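You operate a simulated robot arm through the tools that you are given. There is no shell and no other tool. Be economical: measure what you need, move in short steps, check, and stop when the job is done.

The job below is to be done with a simulated robot arm. You get a single attempt, and the scene is never put back.

TASK
Test both caps on the brass seat: GOOD on the white mat, WEAK in the blue tub.
Fine: one press of the test button for each cap.
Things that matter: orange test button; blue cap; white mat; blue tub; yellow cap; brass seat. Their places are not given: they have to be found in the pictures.

It is judged by the outcome, as a careful person would: the job done as asked, and still so three seconds after it is handed in. It fails if anything else is knocked over, pushed out of place, dropped, spilled or broken. A push-on lid holds only when it is set on centred and level and pressed home; a screw cap is set on level and turned clockwise until tight.

THE ROBOT
A 5-joint arm with a two-finger parallel gripper, fixed in place. Base frame: the origin is at the foot of the arm, x ahead of it, y to its left, z up. Readings come in mm, degrees, newtons and seconds.
With the tool pointing down near the work surface it reaches from about 260 to 680 mm from the base axis. Its first joint turns from -66.0 to 66.0 degrees. The tool tilts only in the upright plane through the base axis and itself; it spins freely about its own axis. Payload 2.9 kg.
The TCP is the grasp point between the finger pads, 30 mm short of the fingertips. In the tool frame z runs along the fingers and y along their closing line. Largest opening 110 mm; finger width 20, thickness 10; the body of the gripper, 48 by 112 mm, starts 55 mm behind the TCP.
Orientation is told as [roll, pitch, yaw] about the base's x, y, z axes, in that order, counted from this pose: with the fingers straight down and closing along the base's y, the tool's x points along the base's -x, its y along +y and its z along -z.

THE INTERFACE
- The arm moves only by the tool apply_moves. Its argument "series" is a list of rows, each a list of 7 numbers: the turn, a rotation vector about the base's x, y, z in rad, then the shift along the base's x, y, z in mm, then the closure in counts, from 0 (fully open) to 255 (shut). In form: [[rx, ry, rz, x, y, z, fingers], ...]. A call has 1 to 20 rows; each row is the pose to reach, as a shift and turn from the pose commanded when the call began. Rows are played at 5 a second. More than 50 mm and 8.6 degrees between two rows, or a gripper value outside its range, and nothing of the call is played. A pose out of reach is approached as far as the arm can. The call stops where the force on the tool passes 40 N (or 10 N more than at its start, if that is more) or the arm is blocked; 0.2 s more then pass. The fingers move at their own pace (about 108 mm/s each) and stop on an object; they squeeze with about 25 N. The grip force told is the motor's: it shows also when the fingers shut on nothing. Time passes only in rows, and 0.2 s behind the last, so rows that repeat a pose let the fingers close. The reply holds the time, the measured pose of the TCP, the force on the tool along the base axes, the opening and the grip force, in the units named above and with some noise.
- Cameras (640 x 400 px; columns grow to the right, rows downward): "scene" is fixed at [50.8, -444.9, 609.8]; the picture's right is [0.73, -0.68, 0.00], its down [-0.35, -0.37, -0.86] and it looks along [0.59, 0.63, -0.51] (base axes); focal length 323 px, centre (320, 200). "wrist" rides on the gripper at [72, 17, -103] in the tool frame; the picture's right is [-0.23, 0.97, 0.00], its down [-0.76, -0.18, -0.62] and it looks along [-0.61, -0.14, 0.78] (tool axes); focal length 222 px, centre (320, 200).
- snapshot(camera): a new picture of that camera. The clock stands still meanwhile.
- locate(camera, pixels): for up to 12 pixels [column, row] of the newest picture of that camera ("zoom" is the newest enlarged one), the place [x, y, z] in the base frame of the surface seen there, good to about 2 mm, but the place of the scene camera against the robot may be out by one fixed shift of up to 18 mm in any direction. The clock stands still meanwhile.
- inspect(camera, box): a new picture of the part [left, top, right, bottom] of that camera's present view, enlarged. The clock stands still meanwhile.
- finish_job(): hands the job in; it is judged then, once.

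Go step by step. Measure first, check grasps and placings, and put right what went wrong. The budget is 80 turns and 38 pictures, counting those below and the enlarged ones. Unless the task says otherwise, let go and move clear before handing in, and close with one line.

The tools are called after "Call:" as name(argument=value, ...) on one line, values as JSON. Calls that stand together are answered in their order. apply_moves: Moves the arm, as the interface text tells. Its arguments: {"type":"object","properties":{"series":{"type":"array"}},"required":["series"]} The other tools are called the same way: snapshot (camera) takes a picture; locate (camera, pixels) gives the place of the surface under pixels of a picture; inspect (camera, box) takes an enlarged picture of a part of a camera's view; finish_job () hands the job in.

At the start:

```text
time: 0.0
eef_pos: [394.3, 147.3, 388.2]
orientation: [0.0, 0.0, 0.0]
wrist_force: [0.0, -0.1, -0.8]
width: 110.0
grasp_force: 0.1
```

scene: 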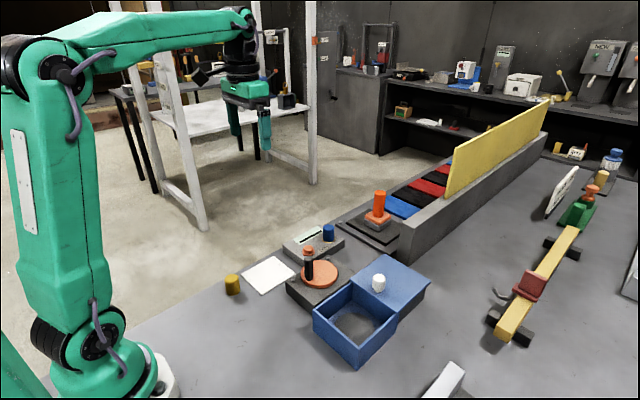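
wrist: 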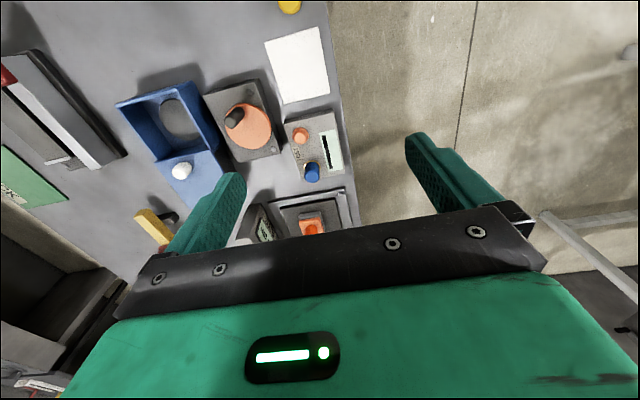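

The scene shows the yellow cap near (232,285), a white mat (268,275), a tester with a blue cap (328,232), an orange disc with a dark post (318,275), and a blue tub (360,320). I'll enlarge both views to tell the parts apart.

Call:
inspect(camera="scene", box=[210, 180, 450, 330])

Call:
inspect(camera="wrist", box=[110, 0, 366, 240])

```text
2.67 times, centred on (330, 255) of scene
```

zoom: 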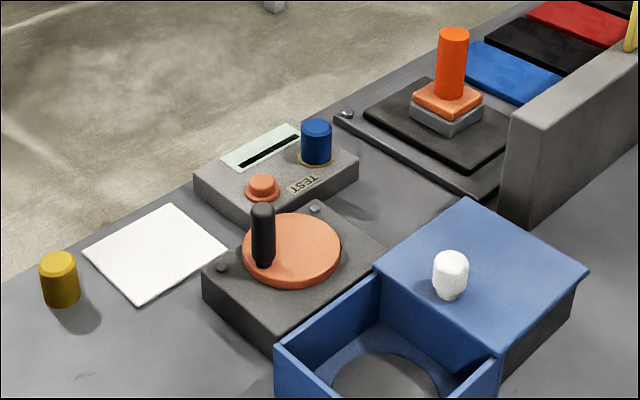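

```text
1.67 times, centred on (238, 120) of wrist
```

zoom: 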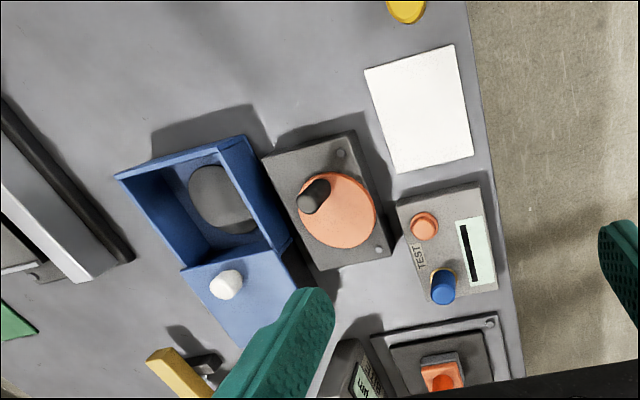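

The blue cap already sits on the brass seat of the TEST box, next to the orange button and display; the yellow cap stands on the table beyond the mat. I'll locate these in the wrist zoom.

Call:
locate(camera="zoom", pixels=[[424, 224], [443, 278], [441, 299], [406, 10], [420, 105], [454, 46], [408, 172], [215, 200], [125, 176], [245, 136], [470, 250], [226, 284]])

Call:
locate(camera="scene", pixels=[[308, 250], [328, 226], [232, 277], [231, 293], [268, 275], [355, 325], [346, 320], [312, 236], [320, 240], [308, 277], [334, 241], [308, 247]])

```text
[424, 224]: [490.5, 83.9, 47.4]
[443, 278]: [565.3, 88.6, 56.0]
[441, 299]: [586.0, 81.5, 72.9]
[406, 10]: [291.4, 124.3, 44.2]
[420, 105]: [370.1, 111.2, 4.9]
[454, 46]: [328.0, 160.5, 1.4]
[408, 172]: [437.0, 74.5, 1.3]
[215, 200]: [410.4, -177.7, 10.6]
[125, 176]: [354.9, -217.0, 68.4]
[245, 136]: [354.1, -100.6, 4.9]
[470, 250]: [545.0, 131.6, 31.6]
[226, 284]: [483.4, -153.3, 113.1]
```

```text
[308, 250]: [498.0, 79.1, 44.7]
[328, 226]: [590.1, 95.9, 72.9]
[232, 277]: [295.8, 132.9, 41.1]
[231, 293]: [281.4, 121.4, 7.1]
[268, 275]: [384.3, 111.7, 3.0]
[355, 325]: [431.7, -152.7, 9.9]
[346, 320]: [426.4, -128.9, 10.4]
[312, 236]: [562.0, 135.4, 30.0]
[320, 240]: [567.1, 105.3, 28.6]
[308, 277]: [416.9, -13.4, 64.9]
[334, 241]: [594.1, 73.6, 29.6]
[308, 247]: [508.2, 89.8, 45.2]
```

Tester found: button about (492,83,47), blue cap about (587,85), top 73. I'll lower the wrist camera for a closer look at the tester before doing anything.

Call:
apply_moves(series=[[0, 0, 0, -8, -8, -45, 0], [0, 0, 0, -16, -16, -90, 0], [0, 0, 0, -24, -23, -135, 0], [0, 0, 0, -24, -23, -135, 0]])

Call:
snapshot(camera="wrist")

```text
time: 1.0
eef_pos: [370.9, 126.6, 252.4]
orientation: [0.0, 0.0, -0.1]
wrist_force: [0.1, -0.3, -0.4]
width: 109.9
grasp_force: 0.0
```

```text
33 pictures are left
```

wrist: 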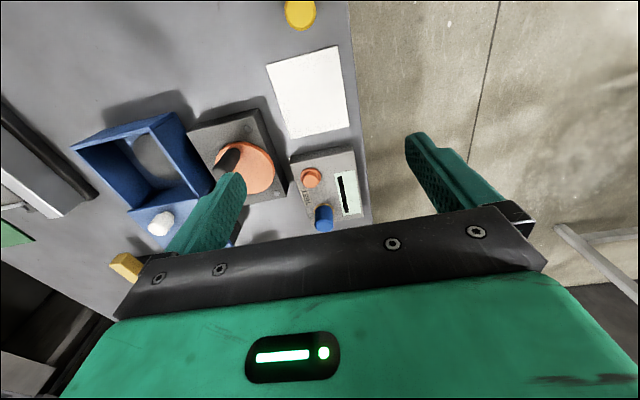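

The button is at (312,177), the blue cap at (323,217), and the yellow cap at (300,15). Locating these at closer range.

Call:
locate(camera="wrist", pixels=[[311, 172], [311, 178], [303, 178], [319, 178], [324, 224], [323, 210], [316, 212], [331, 210], [300, 8], [287, 10], [313, 10], [300, 25]])

Call:
inspect(camera="wrist", box=[270, 130, 390, 240])

```text
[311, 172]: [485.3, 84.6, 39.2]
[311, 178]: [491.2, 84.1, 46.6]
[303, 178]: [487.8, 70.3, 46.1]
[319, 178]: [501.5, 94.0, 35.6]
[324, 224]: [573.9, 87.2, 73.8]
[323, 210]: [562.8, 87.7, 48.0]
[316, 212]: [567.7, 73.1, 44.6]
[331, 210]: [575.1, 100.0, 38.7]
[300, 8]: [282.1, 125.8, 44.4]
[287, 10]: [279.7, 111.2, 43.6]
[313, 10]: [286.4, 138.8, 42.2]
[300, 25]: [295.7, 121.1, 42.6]
```

```text
3.64 times, centred on (330, 185) of wrist
```

zoom: 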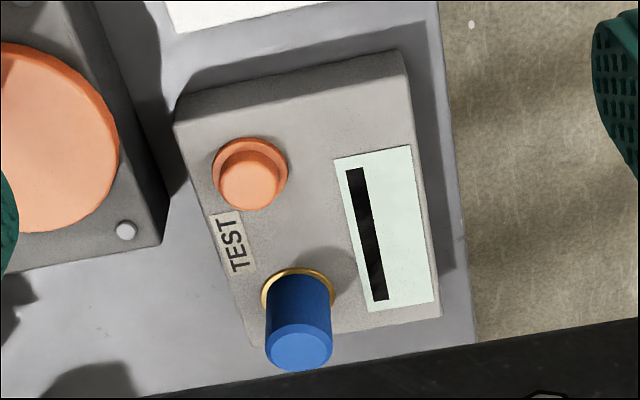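

In this zoom the button's top is at about (250,187) and the cap's top centre at (299,350). I'll get their precise places.

Call:
locate(camera="zoom", pixels=[[250, 187], [223, 185], [278, 183], [250, 168], [250, 206], [299, 350], [299, 368], [270, 350], [328, 345], [298, 328], [388, 240], [365, 240]])

```text
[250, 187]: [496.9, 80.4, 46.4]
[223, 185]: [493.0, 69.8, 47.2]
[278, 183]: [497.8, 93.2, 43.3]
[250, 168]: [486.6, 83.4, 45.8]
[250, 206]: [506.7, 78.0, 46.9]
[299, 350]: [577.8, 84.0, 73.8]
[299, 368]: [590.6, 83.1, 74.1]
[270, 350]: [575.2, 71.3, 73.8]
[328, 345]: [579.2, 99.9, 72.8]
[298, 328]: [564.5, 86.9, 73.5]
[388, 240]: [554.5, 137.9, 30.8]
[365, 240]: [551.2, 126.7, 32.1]
```

Button centre (497,81), top 46.5; blue cap (577.5,85.5), diameter ~27, top 74; yellow cap (288,125), top 44. Next I move above the button with the fingers shut.

Call:
apply_moves(series=[[0, 0, 0, 32, -11, -20, 255], [0, 0, 0, 64, -22, -50, 255], [0, 0, 0, 96, -33, -90, 255], [0, 0, 0, 126, -43, -125, 255], [0, 0, 0, 126, -43, -158, 255], [0, 0, 0, 126, -43, -158, 255], [0, 0, 0, 126, -43, -158, 255]])

Call:
inspect(camera="scene", box=[270, 200, 370, 270])

```text
refused: row 3 steps farther than a row can; nothing moved
```

```text
5.71 times, centred on (320, 235) of scene
```

zoom: 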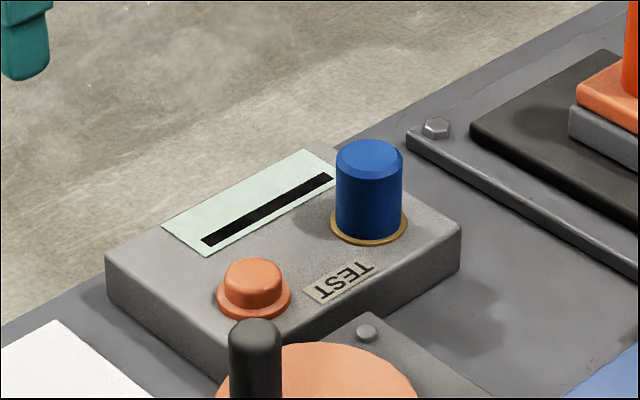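

The third row stepped too far and nothing moved; the scene shows the display blank. I'll resend with shorter steps.

Call:
apply_moves(series=[[0, 0, 0, 25, -9, -30, 255], [0, 0, 0, 50, -18, -60, 255], [0, 0, 0, 76, -26, -90, 255], [0, 0, 0, 101, -35, -120, 255], [0, 0, 0, 126, -43, -145, 255], [0, 0, 0, 126, -43, -160, 255], [0, 0, 0, 126, -43, -160, 255]])

Call:
inspect(camera="scene", box=[270, 200, 370, 270])

```text
time: 2.6
eef_pos: [497.2, 80.4, 95.3]
orientation: [0.0, 0.0, -0.1]
wrist_force: [-0.2, -0.2, -1.1]
width: 0.1
grasp_force: 25.5
```

```text
5.71 times, centred on (320, 235) of scene
```

zoom: 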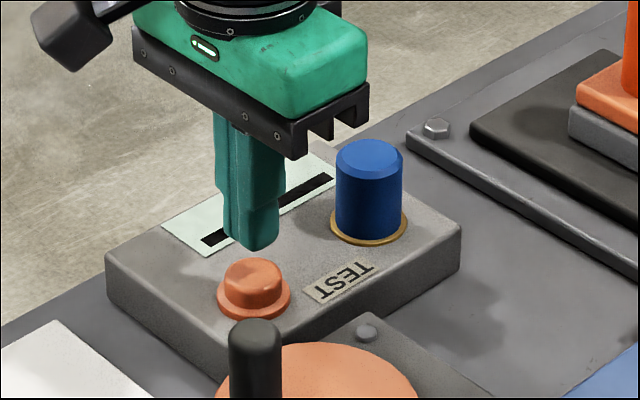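

The shut fingers are straight above the button, 19 mm clear. I'll press down in small steps and read the force.

Call:
apply_moves(series=[[0, 0, 0, 0, 0, -10, 255], [0, 0, 0, 0, 0, -17, 255], [0, 0, 0, 0, 0, -20, 255], [0, 0, 0, 0, 0, -22, 255], [0, 0, 0, 0, 0, -24, 255], [0, 0, 0, 0, 0, -24, 255]])

Call:
inspect(camera="scene", box=[270, 200, 370, 270])

```text
time: 4.0
eef_pos: [497.0, 80.8, 70.5]
orientation: [0.0, -0.1, -0.1]
wrist_force: [1.6, -0.7, 4.7]
width: 0.1
grasp_force: 24.9
```

```text
5.71 times, centred on (320, 235) of scene
```

zoom: 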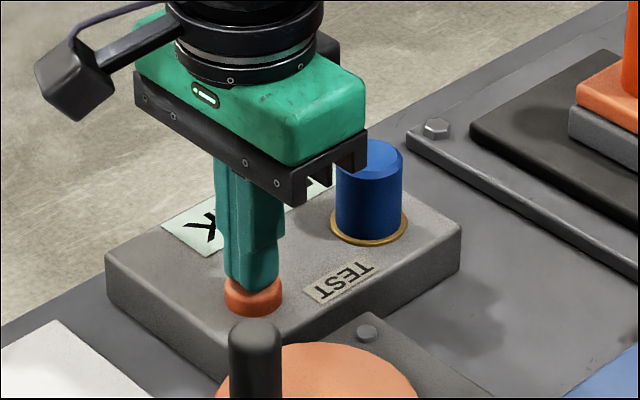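

The button gave at about 5 N and the display now shows text ending in "K" at about (200,230). I'll lift off and read it.

Call:
apply_moves(series=[[0, 0, 0, 0, 0, 20, 255], [0, 0, 0, 0, 0, 60, 255], [0, 0, 0, -30, 0, 90, 255]])

Call:
inspect(camera="scene", box=[270, 200, 370, 270])

```text
time: 4.8
eef_pos: [467.3, 79.4, 161.3]
orientation: [0.0, 0.1, 0.0]
wrist_force: [-0.5, 0.1, 0.4]
width: 0.0
grasp_force: 24.8
```

```text
5.71 times, centred on (320, 235) of scene
```

zoom: 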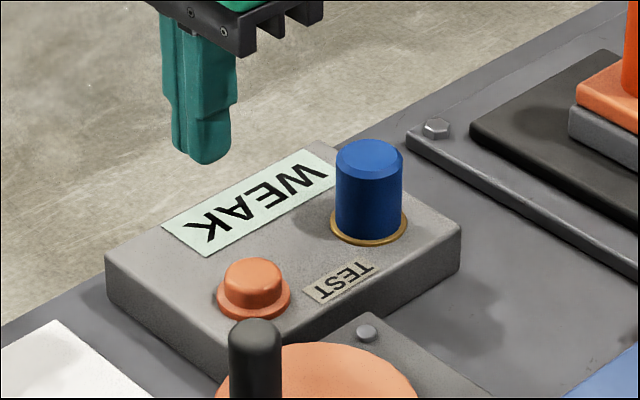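

The display reads WEAK, so the blue cap goes into the blue tub. Before grasping, I'll check the objects around the cap and the tub's opening.

Call:
locate(camera="scene", pixels=[[401, 228], [398, 260], [340, 228], [372, 218], [378, 195], [313, 318], [353, 283], [397, 315], [360, 365], [360, 325], [378, 282], [360, 250]])

```text
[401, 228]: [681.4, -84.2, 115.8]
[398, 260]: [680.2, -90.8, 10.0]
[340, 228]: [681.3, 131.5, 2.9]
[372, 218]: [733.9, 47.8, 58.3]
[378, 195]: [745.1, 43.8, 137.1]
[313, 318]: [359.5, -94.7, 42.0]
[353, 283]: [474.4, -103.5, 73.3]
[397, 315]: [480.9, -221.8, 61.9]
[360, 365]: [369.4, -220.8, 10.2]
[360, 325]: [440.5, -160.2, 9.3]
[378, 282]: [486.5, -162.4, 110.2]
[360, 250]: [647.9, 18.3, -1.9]
```

Nothing stands within finger range of the cap (obstacles begin at x≈640). I'll open, move over the cap, then go down around it.

Call:
apply_moves(series=[[0, 0, 0, 37, 1, 0, 0], [0, 0, 0, 74, 3, 0, 0], [0, 0, 0, 111, 4, 0, 0], [0, 0, 0, 111, 4, -30, 0], [0, 0, 0, 111, 4, -60, 0], [0, 0, 0, 111, 4, -80, 0], [0, 0, 0, 111, 4, -93, 0], [0, 0, 0, 111, 4, -93, 0]])

Call:
snapshot(camera="wrist")

```text
time: 6.6
eef_pos: [578.0, 85.0, 67.9]
orientation: [-0.1, 0.0, 0.0]
wrist_force: [0.5, -0.4, -0.6]
width: 110.1
grasp_force: 0.1
```

```text
27 pictures are left
```

wrist: 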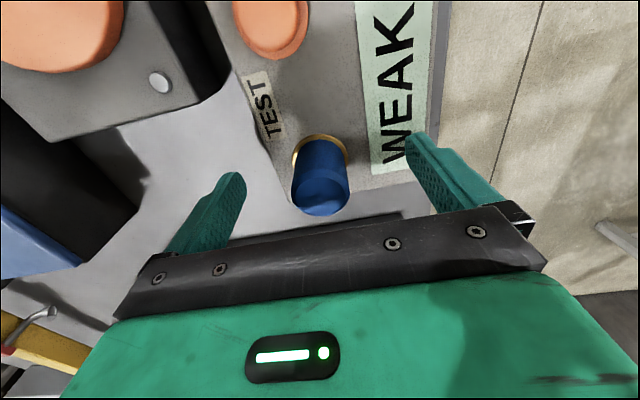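

The cap at (320,190) sits exactly where the TCP projects, between the fingers. Closing, then a straight lift.

Call:
apply_moves(series=[[0, 0, 0, 0, 0, 0, 255], [0, 0, 0, 0, 0, 0, 255], [0, 0, 0, 0, 0, 0, 255], [0, 0, 0, 0, 0, 0, 255]])

Call:
apply_moves(series=[[0, 0, 0, 0, 0, 15, 255], [0, 0, 0, 0, 0, 50, 255], [0, 0, 0, 0, 0, 95, 255], [0, 0, 0, 0, 0, 125, 255], [0, 0, 0, 0, 0, 125, 255]])

Call:
snapshot(camera="scene")

```text
time: 7.6
eef_pos: [578.0, 85.6, 67.8]
orientation: [0.1, 0.1, 0.0]
wrist_force: [0.8, -0.2, 0.3]
width: 32.5
grasp_force: 25.7
```

```text
time: 8.8
eef_pos: [576.5, 85.3, 195.3]
orientation: [-0.1, 0.0, 0.0]
wrist_force: [-0.6, -0.6, -0.1]
width: 32.4
grasp_force: 25.1
```

```text
26 pictures are left
```

scene: 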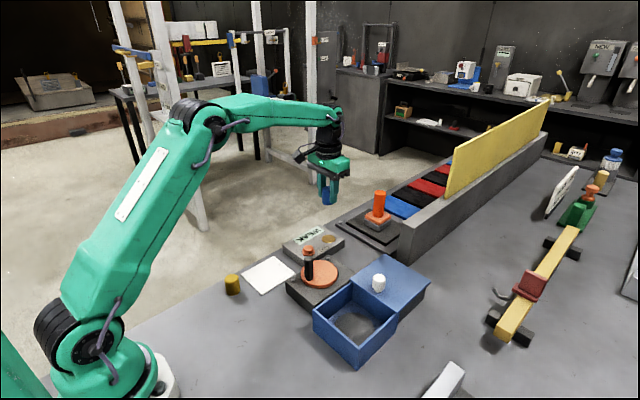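

The blue cap is held (32 mm wide) and the seat is empty. I'll carry it high toward the tub and look.

Call:
apply_moves(series=[[0, 0, 0, -30, -32, 5, 255], [0, 0, 0, -60, -64, 10, 255], [0, 0, 0, -90, -97, 10, 255], [0, 0, 0, -120, -130, 10, 255], [0, 0, 0, -150, -163, 10, 255], [0, 0, 0, -180, -195, 10, 255], [0, 0, 0, -190, -205, 10, 255], [0, 0, 0, -190, -205, 10, 255]])

Call:
snapshot(camera="wrist")

```text
time: 10.6
eef_pos: [385.5, -119.8, 202.8]
orientation: [0.0, 0.1, -0.1]
wrist_force: [-0.3, -0.2, -1.0]
width: 32.4
grasp_force: 24.6
```

```text
25 pictures are left
```

wrist: 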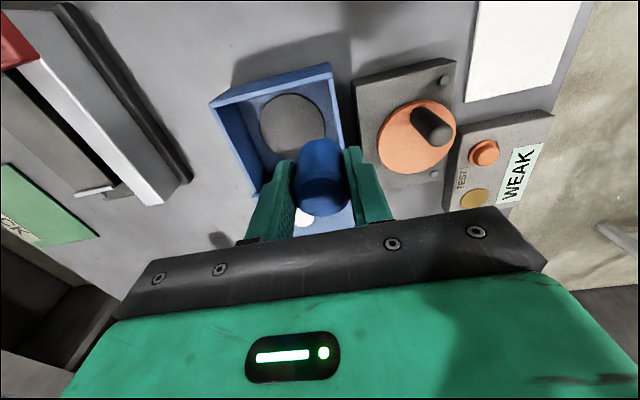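

The tub opening shows at (215–345, 65–190) with a grey disc on its floor at about (293,123). I'll locate the rim and floor.

Call:
locate(camera="wrist", pixels=[[293, 123], [275, 105], [212, 104], [331, 66], [256, 192], [340, 140], [334, 100], [240, 150], [275, 82], [478, 197], [485, 153], [250, 120]])

```text
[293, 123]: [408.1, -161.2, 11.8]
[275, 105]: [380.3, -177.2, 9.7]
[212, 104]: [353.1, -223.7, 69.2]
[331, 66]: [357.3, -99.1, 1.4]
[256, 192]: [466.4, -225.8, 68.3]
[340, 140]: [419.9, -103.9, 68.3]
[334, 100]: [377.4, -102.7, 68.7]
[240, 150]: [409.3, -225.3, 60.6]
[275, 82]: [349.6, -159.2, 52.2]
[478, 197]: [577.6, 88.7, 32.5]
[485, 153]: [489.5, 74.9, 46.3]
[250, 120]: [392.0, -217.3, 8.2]
```

Tub rim spans x 353–466, y −224 to −102 at z 69, floor ≈10. I'll lower the cap at the centre (410,−163).

Call:
apply_moves(series=[[0, 0, 0, 12, -22, 0, 255], [0, 0, 0, 23, -43, 0, 255], [0, 0, 0, 23, -43, -40, 255], [0, 0, 0, 23, -43, -80, 255], [0, 0, 0, 23, -43, -115, 255], [0, 0, 0, 23, -43, -138, 255], [0, 0, 0, 23, -43, -146, 255], [0, 0, 0, 23, -43, -150, 255], [0, 0, 0, 23, -43, -150, 255]])

Call:
snapshot(camera="wrist")

```text
time: 12.6
eef_pos: [409.9, -163.0, 51.8]
orientation: [0.0, 0.0, 0.0]
wrist_force: [-0.6, 0.1, -0.8]
width: 32.3
grasp_force: 25.0
```

```text
24 pictures are left
```

wrist: 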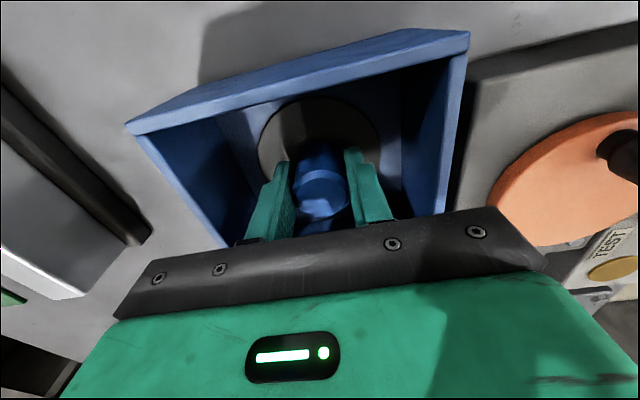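

The cap is inside the tub walls with no contact yet. Lowering gently to touch.

Call:
apply_moves(series=[[0, 0, 0, 0, 0, -2, 255], [0, 0, 0, 0, 0, -3, 255], [0, 0, 0, 0, 0, -4, 255], [0, 0, 0, 0, 0, -4, 255]])

```text
time: 13.6
eef_pos: [409.4, -162.5, 49.8]
orientation: [0.1, -0.1, 0.0]
wrist_force: [-0.5, 0.1, -0.8]
width: 32.0
grasp_force: 25.3
```

Still no contact at z≈49; a little lower.

Call:
apply_moves(series=[[0, 0, 0, 0, 0, -1, 255], [0, 0, 0, 0, 0, -2, 255], [0, 0, 0, 0, 0, -3, 255], [0, 0, 0, 0, 0, -3, 255]])

```text
time: 14.6
eef_pos: [410.2, -161.9, 45.8]
orientation: [-0.1, -0.1, 0.0]
wrist_force: [-7.7, 3.7, 17.8]
width: 32.0
grasp_force: 24.8
```

Contact shows 18 N, so the cap is on the floor. I'll ease up 1 mm, open part way, and rise.

Call:
apply_moves(series=[[0, 0, 0, 0, 0, 1, 255], [0, 0, 0, 0, 0, 1, 255], [0, 0, 0, 0, 0, 1, 120], [0, 0, 0, 0, 0, 1, 120], [0, 0, 0, 0, 0, 1, 120], [0, 0, 0, 0, 0, 30, 120], [0, 0, 0, 0, 0, 75, 120], [0, 0, 0, 0, 0, 120, 120], [0, 0, 0, 0, 0, 155, 120]])

Call:
snapshot(camera="scene")

```text
time: 16.6
eef_pos: [409.8, -163.1, 199.4]
orientation: [0.1, 0.0, 0.0]
wrist_force: [-0.7, -0.3, -0.8]
width: 58.4
grasp_force: 0.1
```

```text
23 pictures are left
```

scene: 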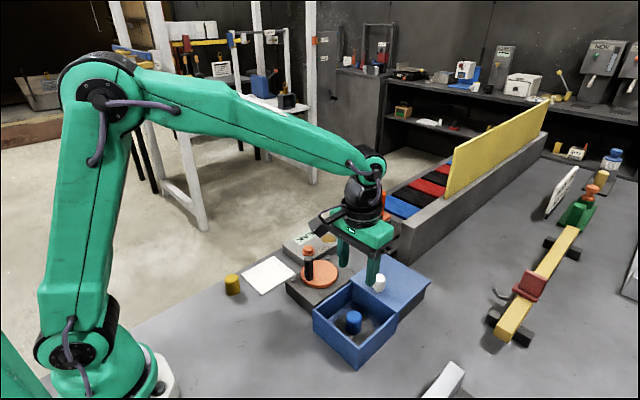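

The blue cap stands upright in the tub (353,320). Next, over to the yellow cap at about (288,125).

Call:
apply_moves(series=[[0, 0, 0, -14, 32, 0, 0], [0, 0, 0, -28, 65, 0, 0], [0, 0, 0, -42, 98, 0, 0], [0, 0, 0, -56, 131, 0, 0], [0, 0, 0, -70, 164, 0, 0], [0, 0, 0, -84, 197, 0, 0], [0, 0, 0, -98, 230, -20, 0], [0, 0, 0, -112, 262, -50, 0], [0, 0, 0, -121, 288, -80, 0], [0, 0, 0, -121, 288, -80, 0]])

Call:
snapshot(camera="wrist")

```text
time: 18.8
eef_pos: [288.9, 122.1, 121.6]
orientation: [0.0, 0.0, 0.0]
wrist_force: [0.3, 0.0, 0.2]
width: 109.8
grasp_force: 0.1
```

```text
22 pictures are left
```

wrist: 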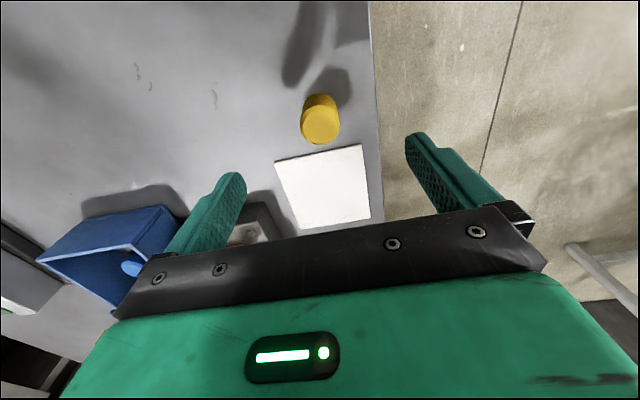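

Call:
locate(camera="wrist", pixels=[[320, 126], [320, 140], [304, 124], [337, 121], [319, 112], [276, 162], [361, 146], [369, 218], [300, 229], [325, 188]])

```text
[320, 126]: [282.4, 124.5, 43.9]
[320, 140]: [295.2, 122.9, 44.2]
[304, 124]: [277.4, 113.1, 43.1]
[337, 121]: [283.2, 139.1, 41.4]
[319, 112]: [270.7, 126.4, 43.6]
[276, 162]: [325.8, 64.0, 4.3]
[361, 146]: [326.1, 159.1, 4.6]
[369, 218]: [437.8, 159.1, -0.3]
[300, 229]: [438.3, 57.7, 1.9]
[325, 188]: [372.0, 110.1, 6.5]
```

Yellow cap centre ≈(283,125), top 44; mat centre ≈(381,110). Descending around the cap.

Call:
apply_moves(series=[[0, 0, 0, -6, 0, -20, 0], [0, 0, 0, -6, 0, -50, 0], [0, 0, 0, -6, 0, -70, 0], [0, 0, 0, -6, 0, -82, 0], [0, 0, 0, -6, 0, -82, 0]])

Call:
snapshot(camera="wrist")

```text
time: 20.0
eef_pos: [284.5, 125.4, 38.7]
orientation: [0.0, -0.1, 0.1]
wrist_force: [0.3, -0.1, 0.4]
width: 109.9
grasp_force: 0.0
```

```text
21 pictures are left
```

wrist: 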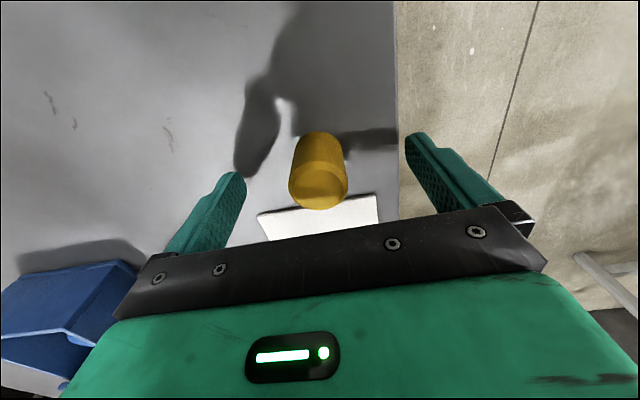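

The cap top at about (319,183) sits slightly nearer the base than the blue one did at grasp. I'll measure it to centre along x.

Call:
locate(camera="wrist", pixels=[[319, 184], [319, 206], [319, 164], [292, 186], [346, 182]])

```text
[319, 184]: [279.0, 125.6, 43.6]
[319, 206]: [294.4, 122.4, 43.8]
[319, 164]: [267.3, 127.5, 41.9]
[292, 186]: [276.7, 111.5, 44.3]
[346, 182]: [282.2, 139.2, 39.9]
```

Centre ≈(281,125); I shift 2 mm back, close, and lift.

Call:
apply_moves(series=[[0, 0, 0, -2, 0, 0, 0], [0, 0, 0, -2, 0, 0, 0], [0, 0, 0, -2, 0, 0, 255], [0, 0, 0, -2, 0, 0, 255], [0, 0, 0, -2, 0, 0, 255], [0, 0, 0, -2, 0, 0, 255], [0, 0, 0, -2, 0, 20, 255], [0, 0, 0, -2, 0, 60, 255], [0, 0, 0, -2, 0, 105, 255], [0, 0, 0, -2, 0, 105, 255]])

Call:
snapshot(camera="wrist")

```text
time: 22.2
eef_pos: [280.6, 123.7, 142.3]
orientation: [0.0, 0.0, 0.0]
wrist_force: [-0.1, -0.3, 0.6]
width: 32.5
grasp_force: 25.2
```

```text
20 pictures are left
```

wrist: 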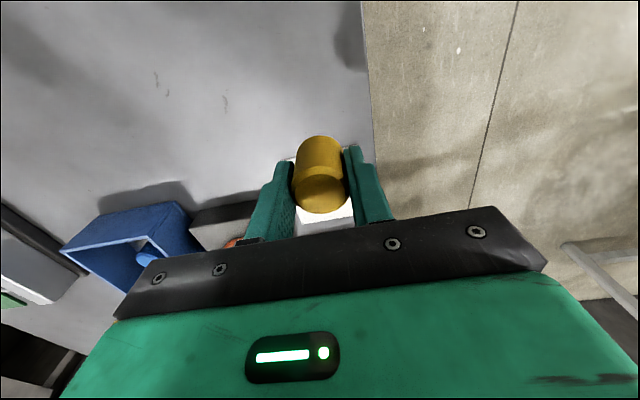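

The yellow cap is held. Carrying it to above the brass seat.

Call:
apply_moves(series=[[0, 0, 0, 37, -5, 10, 255], [0, 0, 0, 74, -10, 10, 255], [0, 0, 0, 111, -15, 10, 255], [0, 0, 0, 148, -20, 10, 255], [0, 0, 0, 185, -25, 10, 255], [0, 0, 0, 222, -30, 10, 255], [0, 0, 0, 259, -35, 10, 255], [0, 0, 0, 280, -39, 10, 255], [0, 0, 0, 296, -39.5, 10, 255], [0, 0, 0, 296, -39.5, -10, 255], [0, 0, 0, 296, -39.5, -35, 255], [0, 0, 0, 296, -39.5, -35, 255]])

Call:
snapshot(camera="wrist")

Call:
inspect(camera="scene", box=[270, 190, 370, 260])

```text
time: 24.8
eef_pos: [577.7, 84.3, 109.7]
orientation: [0.0, 0.0, 0.0]
wrist_force: [-1.1, -0.1, 0.8]
width: 32.5
grasp_force: 25.4
```

```text
19 pictures are left
```

wrist: 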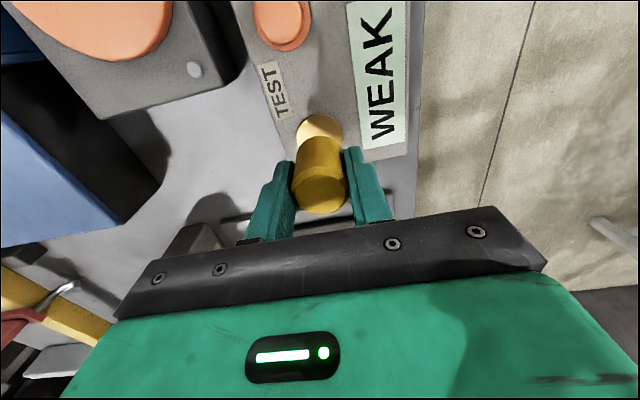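

```text
5.71 times, centred on (320, 225) of scene
```

zoom: 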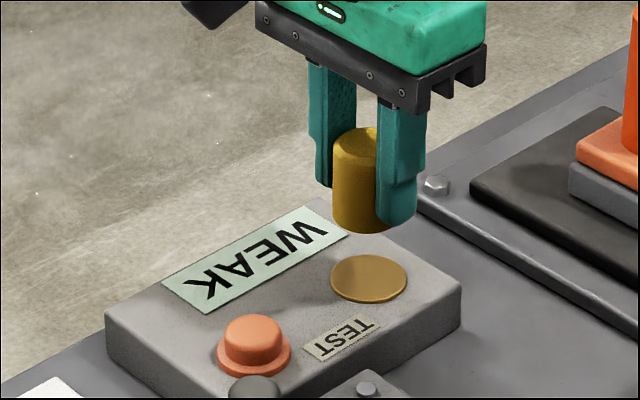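

The cap hangs above a flat brass disc; the display still shows the earlier WEAK. I'll locate the seat's edges to check the sideways alignment.

Call:
locate(camera="wrist", pixels=[[298, 129], [343, 129], [320, 115], [320, 125]])

Call:
locate(camera="zoom", pixels=[[369, 278], [333, 278], [405, 278], [369, 257], [369, 298], [254, 332]])

```text
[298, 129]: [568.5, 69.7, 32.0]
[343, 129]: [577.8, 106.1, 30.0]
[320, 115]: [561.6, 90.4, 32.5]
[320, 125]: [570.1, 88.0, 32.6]
```

```text
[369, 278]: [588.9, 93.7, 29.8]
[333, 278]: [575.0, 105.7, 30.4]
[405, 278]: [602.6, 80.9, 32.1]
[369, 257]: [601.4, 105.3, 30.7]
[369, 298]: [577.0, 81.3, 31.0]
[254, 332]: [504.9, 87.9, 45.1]
```

Seat centre ≈(580,87), about 2 mm ahead of my aim. I'll correct and lower gently to contact.

Call:
apply_moves(series=[[0, 0, 0, 2, 1, -15, 255], [0, 0, 0, 2, 1, -28, 255], [0, 0, 0, 2, 1, -35, 255], [0, 0, 0, 2, 1, -37, 255], [0, 0, 0, 2, 1, -38, 255], [0, 0, 0, 2, 1, -38, 255]])

```text
time: 26.2
eef_pos: [579.0, 87.3, 69.9]
orientation: [0.0, 0.0, 0.0]
wrist_force: [-0.3, -0.1, 0.1]
width: 32.5
grasp_force: 24.9
```

No contact yet at z≈69.9. Down in 1 mm steps.

Call:
apply_moves(series=[[0, 0, 0, 0, 0, -1, 255], [0, 0, 0, 0, 0, -2, 255], [0, 0, 0, 0, 0, -2, 255]])

```text
time: 27.0
eef_pos: [577.6, 87.1, 67.8]
orientation: [0.0, 0.0, 0.1]
wrist_force: [-7.8, -1.5, 10.8]
width: 32.5
grasp_force: 24.7
```

Contact at 11 N: the cap is on the seat. I'll ease up 1 mm, release with a full open, and rise.

Call:
apply_moves(series=[[0, 0, 0, 0, 0, 1, 255], [0, 0, 0, 0, 0, 1, 255], [0, 0, 0, 0, 0, 1, 120], [0, 0, 0, 0, 0, 1, 120], [0, 0, 0, 0, 0, 1, 120], [0, 0, 0, 0, 0, 25, 120], [0, 0, 0, 0, 0, 60, 120], [0, 0, 0, 0, 0, 95, 120], [0, 0, 0, -40, 0, 95, 120]])

Call:
inspect(camera="scene", box=[270, 190, 370, 260])

```text
time: 29.0
eef_pos: [538.4, 86.4, 160.9]
orientation: [0.0, -0.1, 0.0]
wrist_force: [0.5, 0.3, -0.2]
width: 58.1
grasp_force: 0.0
```

```text
5.71 times, centred on (320, 225) of scene
```

zoom: 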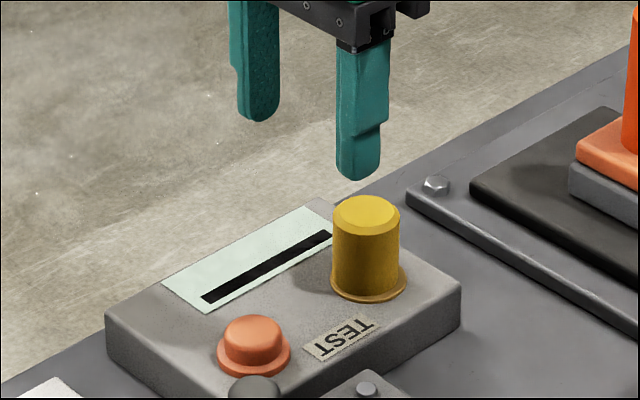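

The yellow cap stands centred on the seat and the display has gone blank again. Now over the button with the fingers shut, then one press.

Call:
apply_moves(series=[[0, 0, 0, -20, -3, 0, 255], [0, 0, 0, -43, -6, 0, 255], [0, 0, 0, -43, -6, -30, 255], [0, 0, 0, -43, -6, -69, 255], [0, 0, 0, -43, -6, -69, 255]])

Call:
apply_moves(series=[[0, 0, 0, 0, 0, -10, 255], [0, 0, 0, 0, 0, -17, 255], [0, 0, 0, 0, 0, -20, 255], [0, 0, 0, 0, 0, -22, 255], [0, 0, 0, 0, 0, -24, 255], [0, 0, 0, 0, 0, -24, 255]])

Call:
apply_moves(series=[[0, 0, 0, 0, 0, 20, 255], [0, 0, 0, 0, 0, 60, 255], [0, 0, 0, -30, 0, 90, 255]])

Call:
inspect(camera="scene", box=[270, 190, 370, 260])

```text
time: 30.2
eef_pos: [497.0, 80.5, 91.3]
orientation: [-0.1, 0.1, 0.0]
wrist_force: [0.0, -0.4, -0.2]
width: 0.1
grasp_force: 25.1
```

```text
time: 31.6
eef_pos: [496.7, 79.1, 70.4]
orientation: [0.1, -0.1, 0.0]
wrist_force: [-2.7, 1.7, 11.4]
width: 0.0
grasp_force: 24.7
```

```text
time: 32.4
eef_pos: [464.8, 84.3, 158.7]
orientation: [-0.1, 0.0, 0.0]
wrist_force: [0.3, -0.4, 0.5]
width: 0.0
grasp_force: 25.1
```

```text
5.71 times, centred on (320, 225) of scene
```

zoom: 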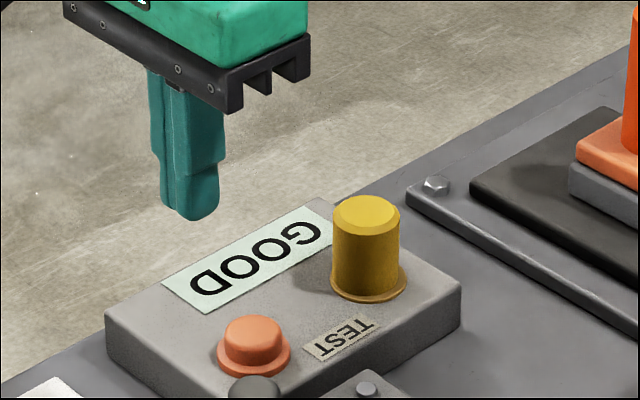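

The display reads GOOD, so the yellow cap goes on the white mat. Opening and going back around the cap.

Call:
apply_moves(series=[[0, 0, 0, 37, 2, 0, 0], [0, 0, 0, 75, 4, 0, 0], [0, 0, 0, 112, 6, 0, 0], [0, 0, 0, 112, 6, -30, 0], [0, 0, 0, 112, 6, -60, 0], [0, 0, 0, 112, 6, -80, 0], [0, 0, 0, 112, 6, -91, 0], [0, 0, 0, 112, 6, -91, 0], [0, 0, 0, 112, 6, -91, 255], [0, 0, 0, 112, 6, -91, 255], [0, 0, 0, 112, 6, -91, 255], [0, 0, 0, 112, 6, -91, 255]])

Call:
apply_moves(series=[[0, 0, 0, 0, 0, 15, 255], [0, 0, 0, 0, 0, 50, 255], [0, 0, 0, 0, 0, 85, 255], [0, 0, 0, -40, 5, 85, 255], [0, 0, 0, -80, 10, 85, 255], [0, 0, 0, -120, 15, 85, 255], [0, 0, 0, -160, 20, 75, 255], [0, 0, 0, -195, 24, 50, 255], [0, 0, 0, -195, 24, 20, 255], [0, 0, 0, -195, 24, -10, 255], [0, 0, 0, -195, 24, -10, 255]])

Call:
snapshot(camera="wrist")

```text
time: 35.0
eef_pos: [576.7, 87.0, 68.8]
orientation: [0.0, 0.0, -0.1]
wrist_force: [-0.5, 0.0, 0.6]
width: 32.3
grasp_force: 24.8
```

```text
time: 37.4
eef_pos: [383.7, 107.8, 57.0]
orientation: [-0.1, 0.0, 0.0]
wrist_force: [-0.5, 0.0, -1.0]
width: 32.3
grasp_force: 24.6
```

```text
15 pictures are left
```

wrist: 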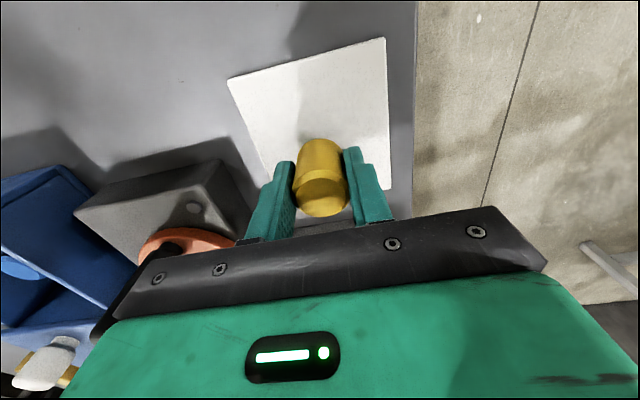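

The cap is held over the middle of the mat. Lowering to touch; contact is expected about 18–20 mm down.

Call:
apply_moves(series=[[0, 0, 0, 0, 0, -8, 255], [0, 0, 0, 0, 0, -14, 255], [0, 0, 0, 0, 0, -16, 255], [0, 0, 0, 0, 0, -17, 255], [0, 0, 0, 0, 0, -18, 255], [0, 0, 0, 0, 0, -18, 255]])

```text
time: 38.8
eef_pos: [383.8, 110.5, 41.6]
orientation: [0.1, -0.2, 0.0]
wrist_force: [-2.5, -10.3, 26.3]
width: 32.1
grasp_force: 25.3
```

Contact at 26 N. Easing up 2 mm, releasing, and lifting clear.

Call:
apply_moves(series=[[0, 0, 0, 0, 0, 1, 255], [0, 0, 0, 0, 0, 1.5, 255], [0, 0, 0, 0, 0, 1.5, 120], [0, 0, 0, 0, 0, 1.5, 120], [0, 0, 0, 0, 0, 1.5, 120], [0, 0, 0, 0, 0, 25, 120], [0, 0, 0, 0, 0, 60, 120], [0, 0, 0, 0, 0, 105, 120], [0, 0, 0, 0, 0, 150, 120], [0, 0, 0, 0, 0, 190, 120]])

Call:
snapshot(camera="scene")

Call:
inspect(camera="scene", box=[210, 220, 450, 370])

```text
time: 41.0
eef_pos: [384.1, 109.6, 230.5]
orientation: [0.0, 0.0, 0.0]
wrist_force: [0.7, -0.5, 0.4]
width: 58.5
grasp_force: 0.1
```

```text
14 pictures are left
```

scene: 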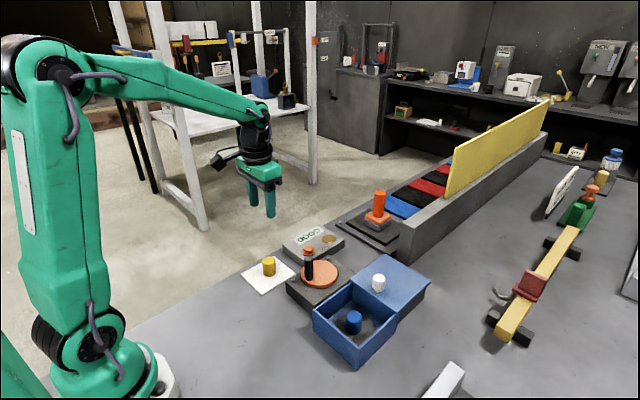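

```text
2.67 times, centred on (330, 295) of scene
```

zoom: 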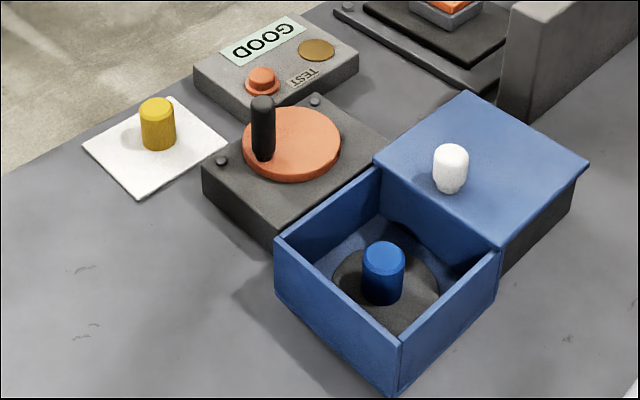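

The yellow (GOOD) cap stands upright on the white mat and the blue (WEAK) cap stands upright in the blue tub. Nothing else has moved and the gripper is clear, so I'm handing in.

Call:
finish_job()

```text
The job is handed in.
```

Both caps were tested with one button press each: the yellow cap read GOOD and is on the white mat, and the blue cap read WEAK and is in the blue tub.
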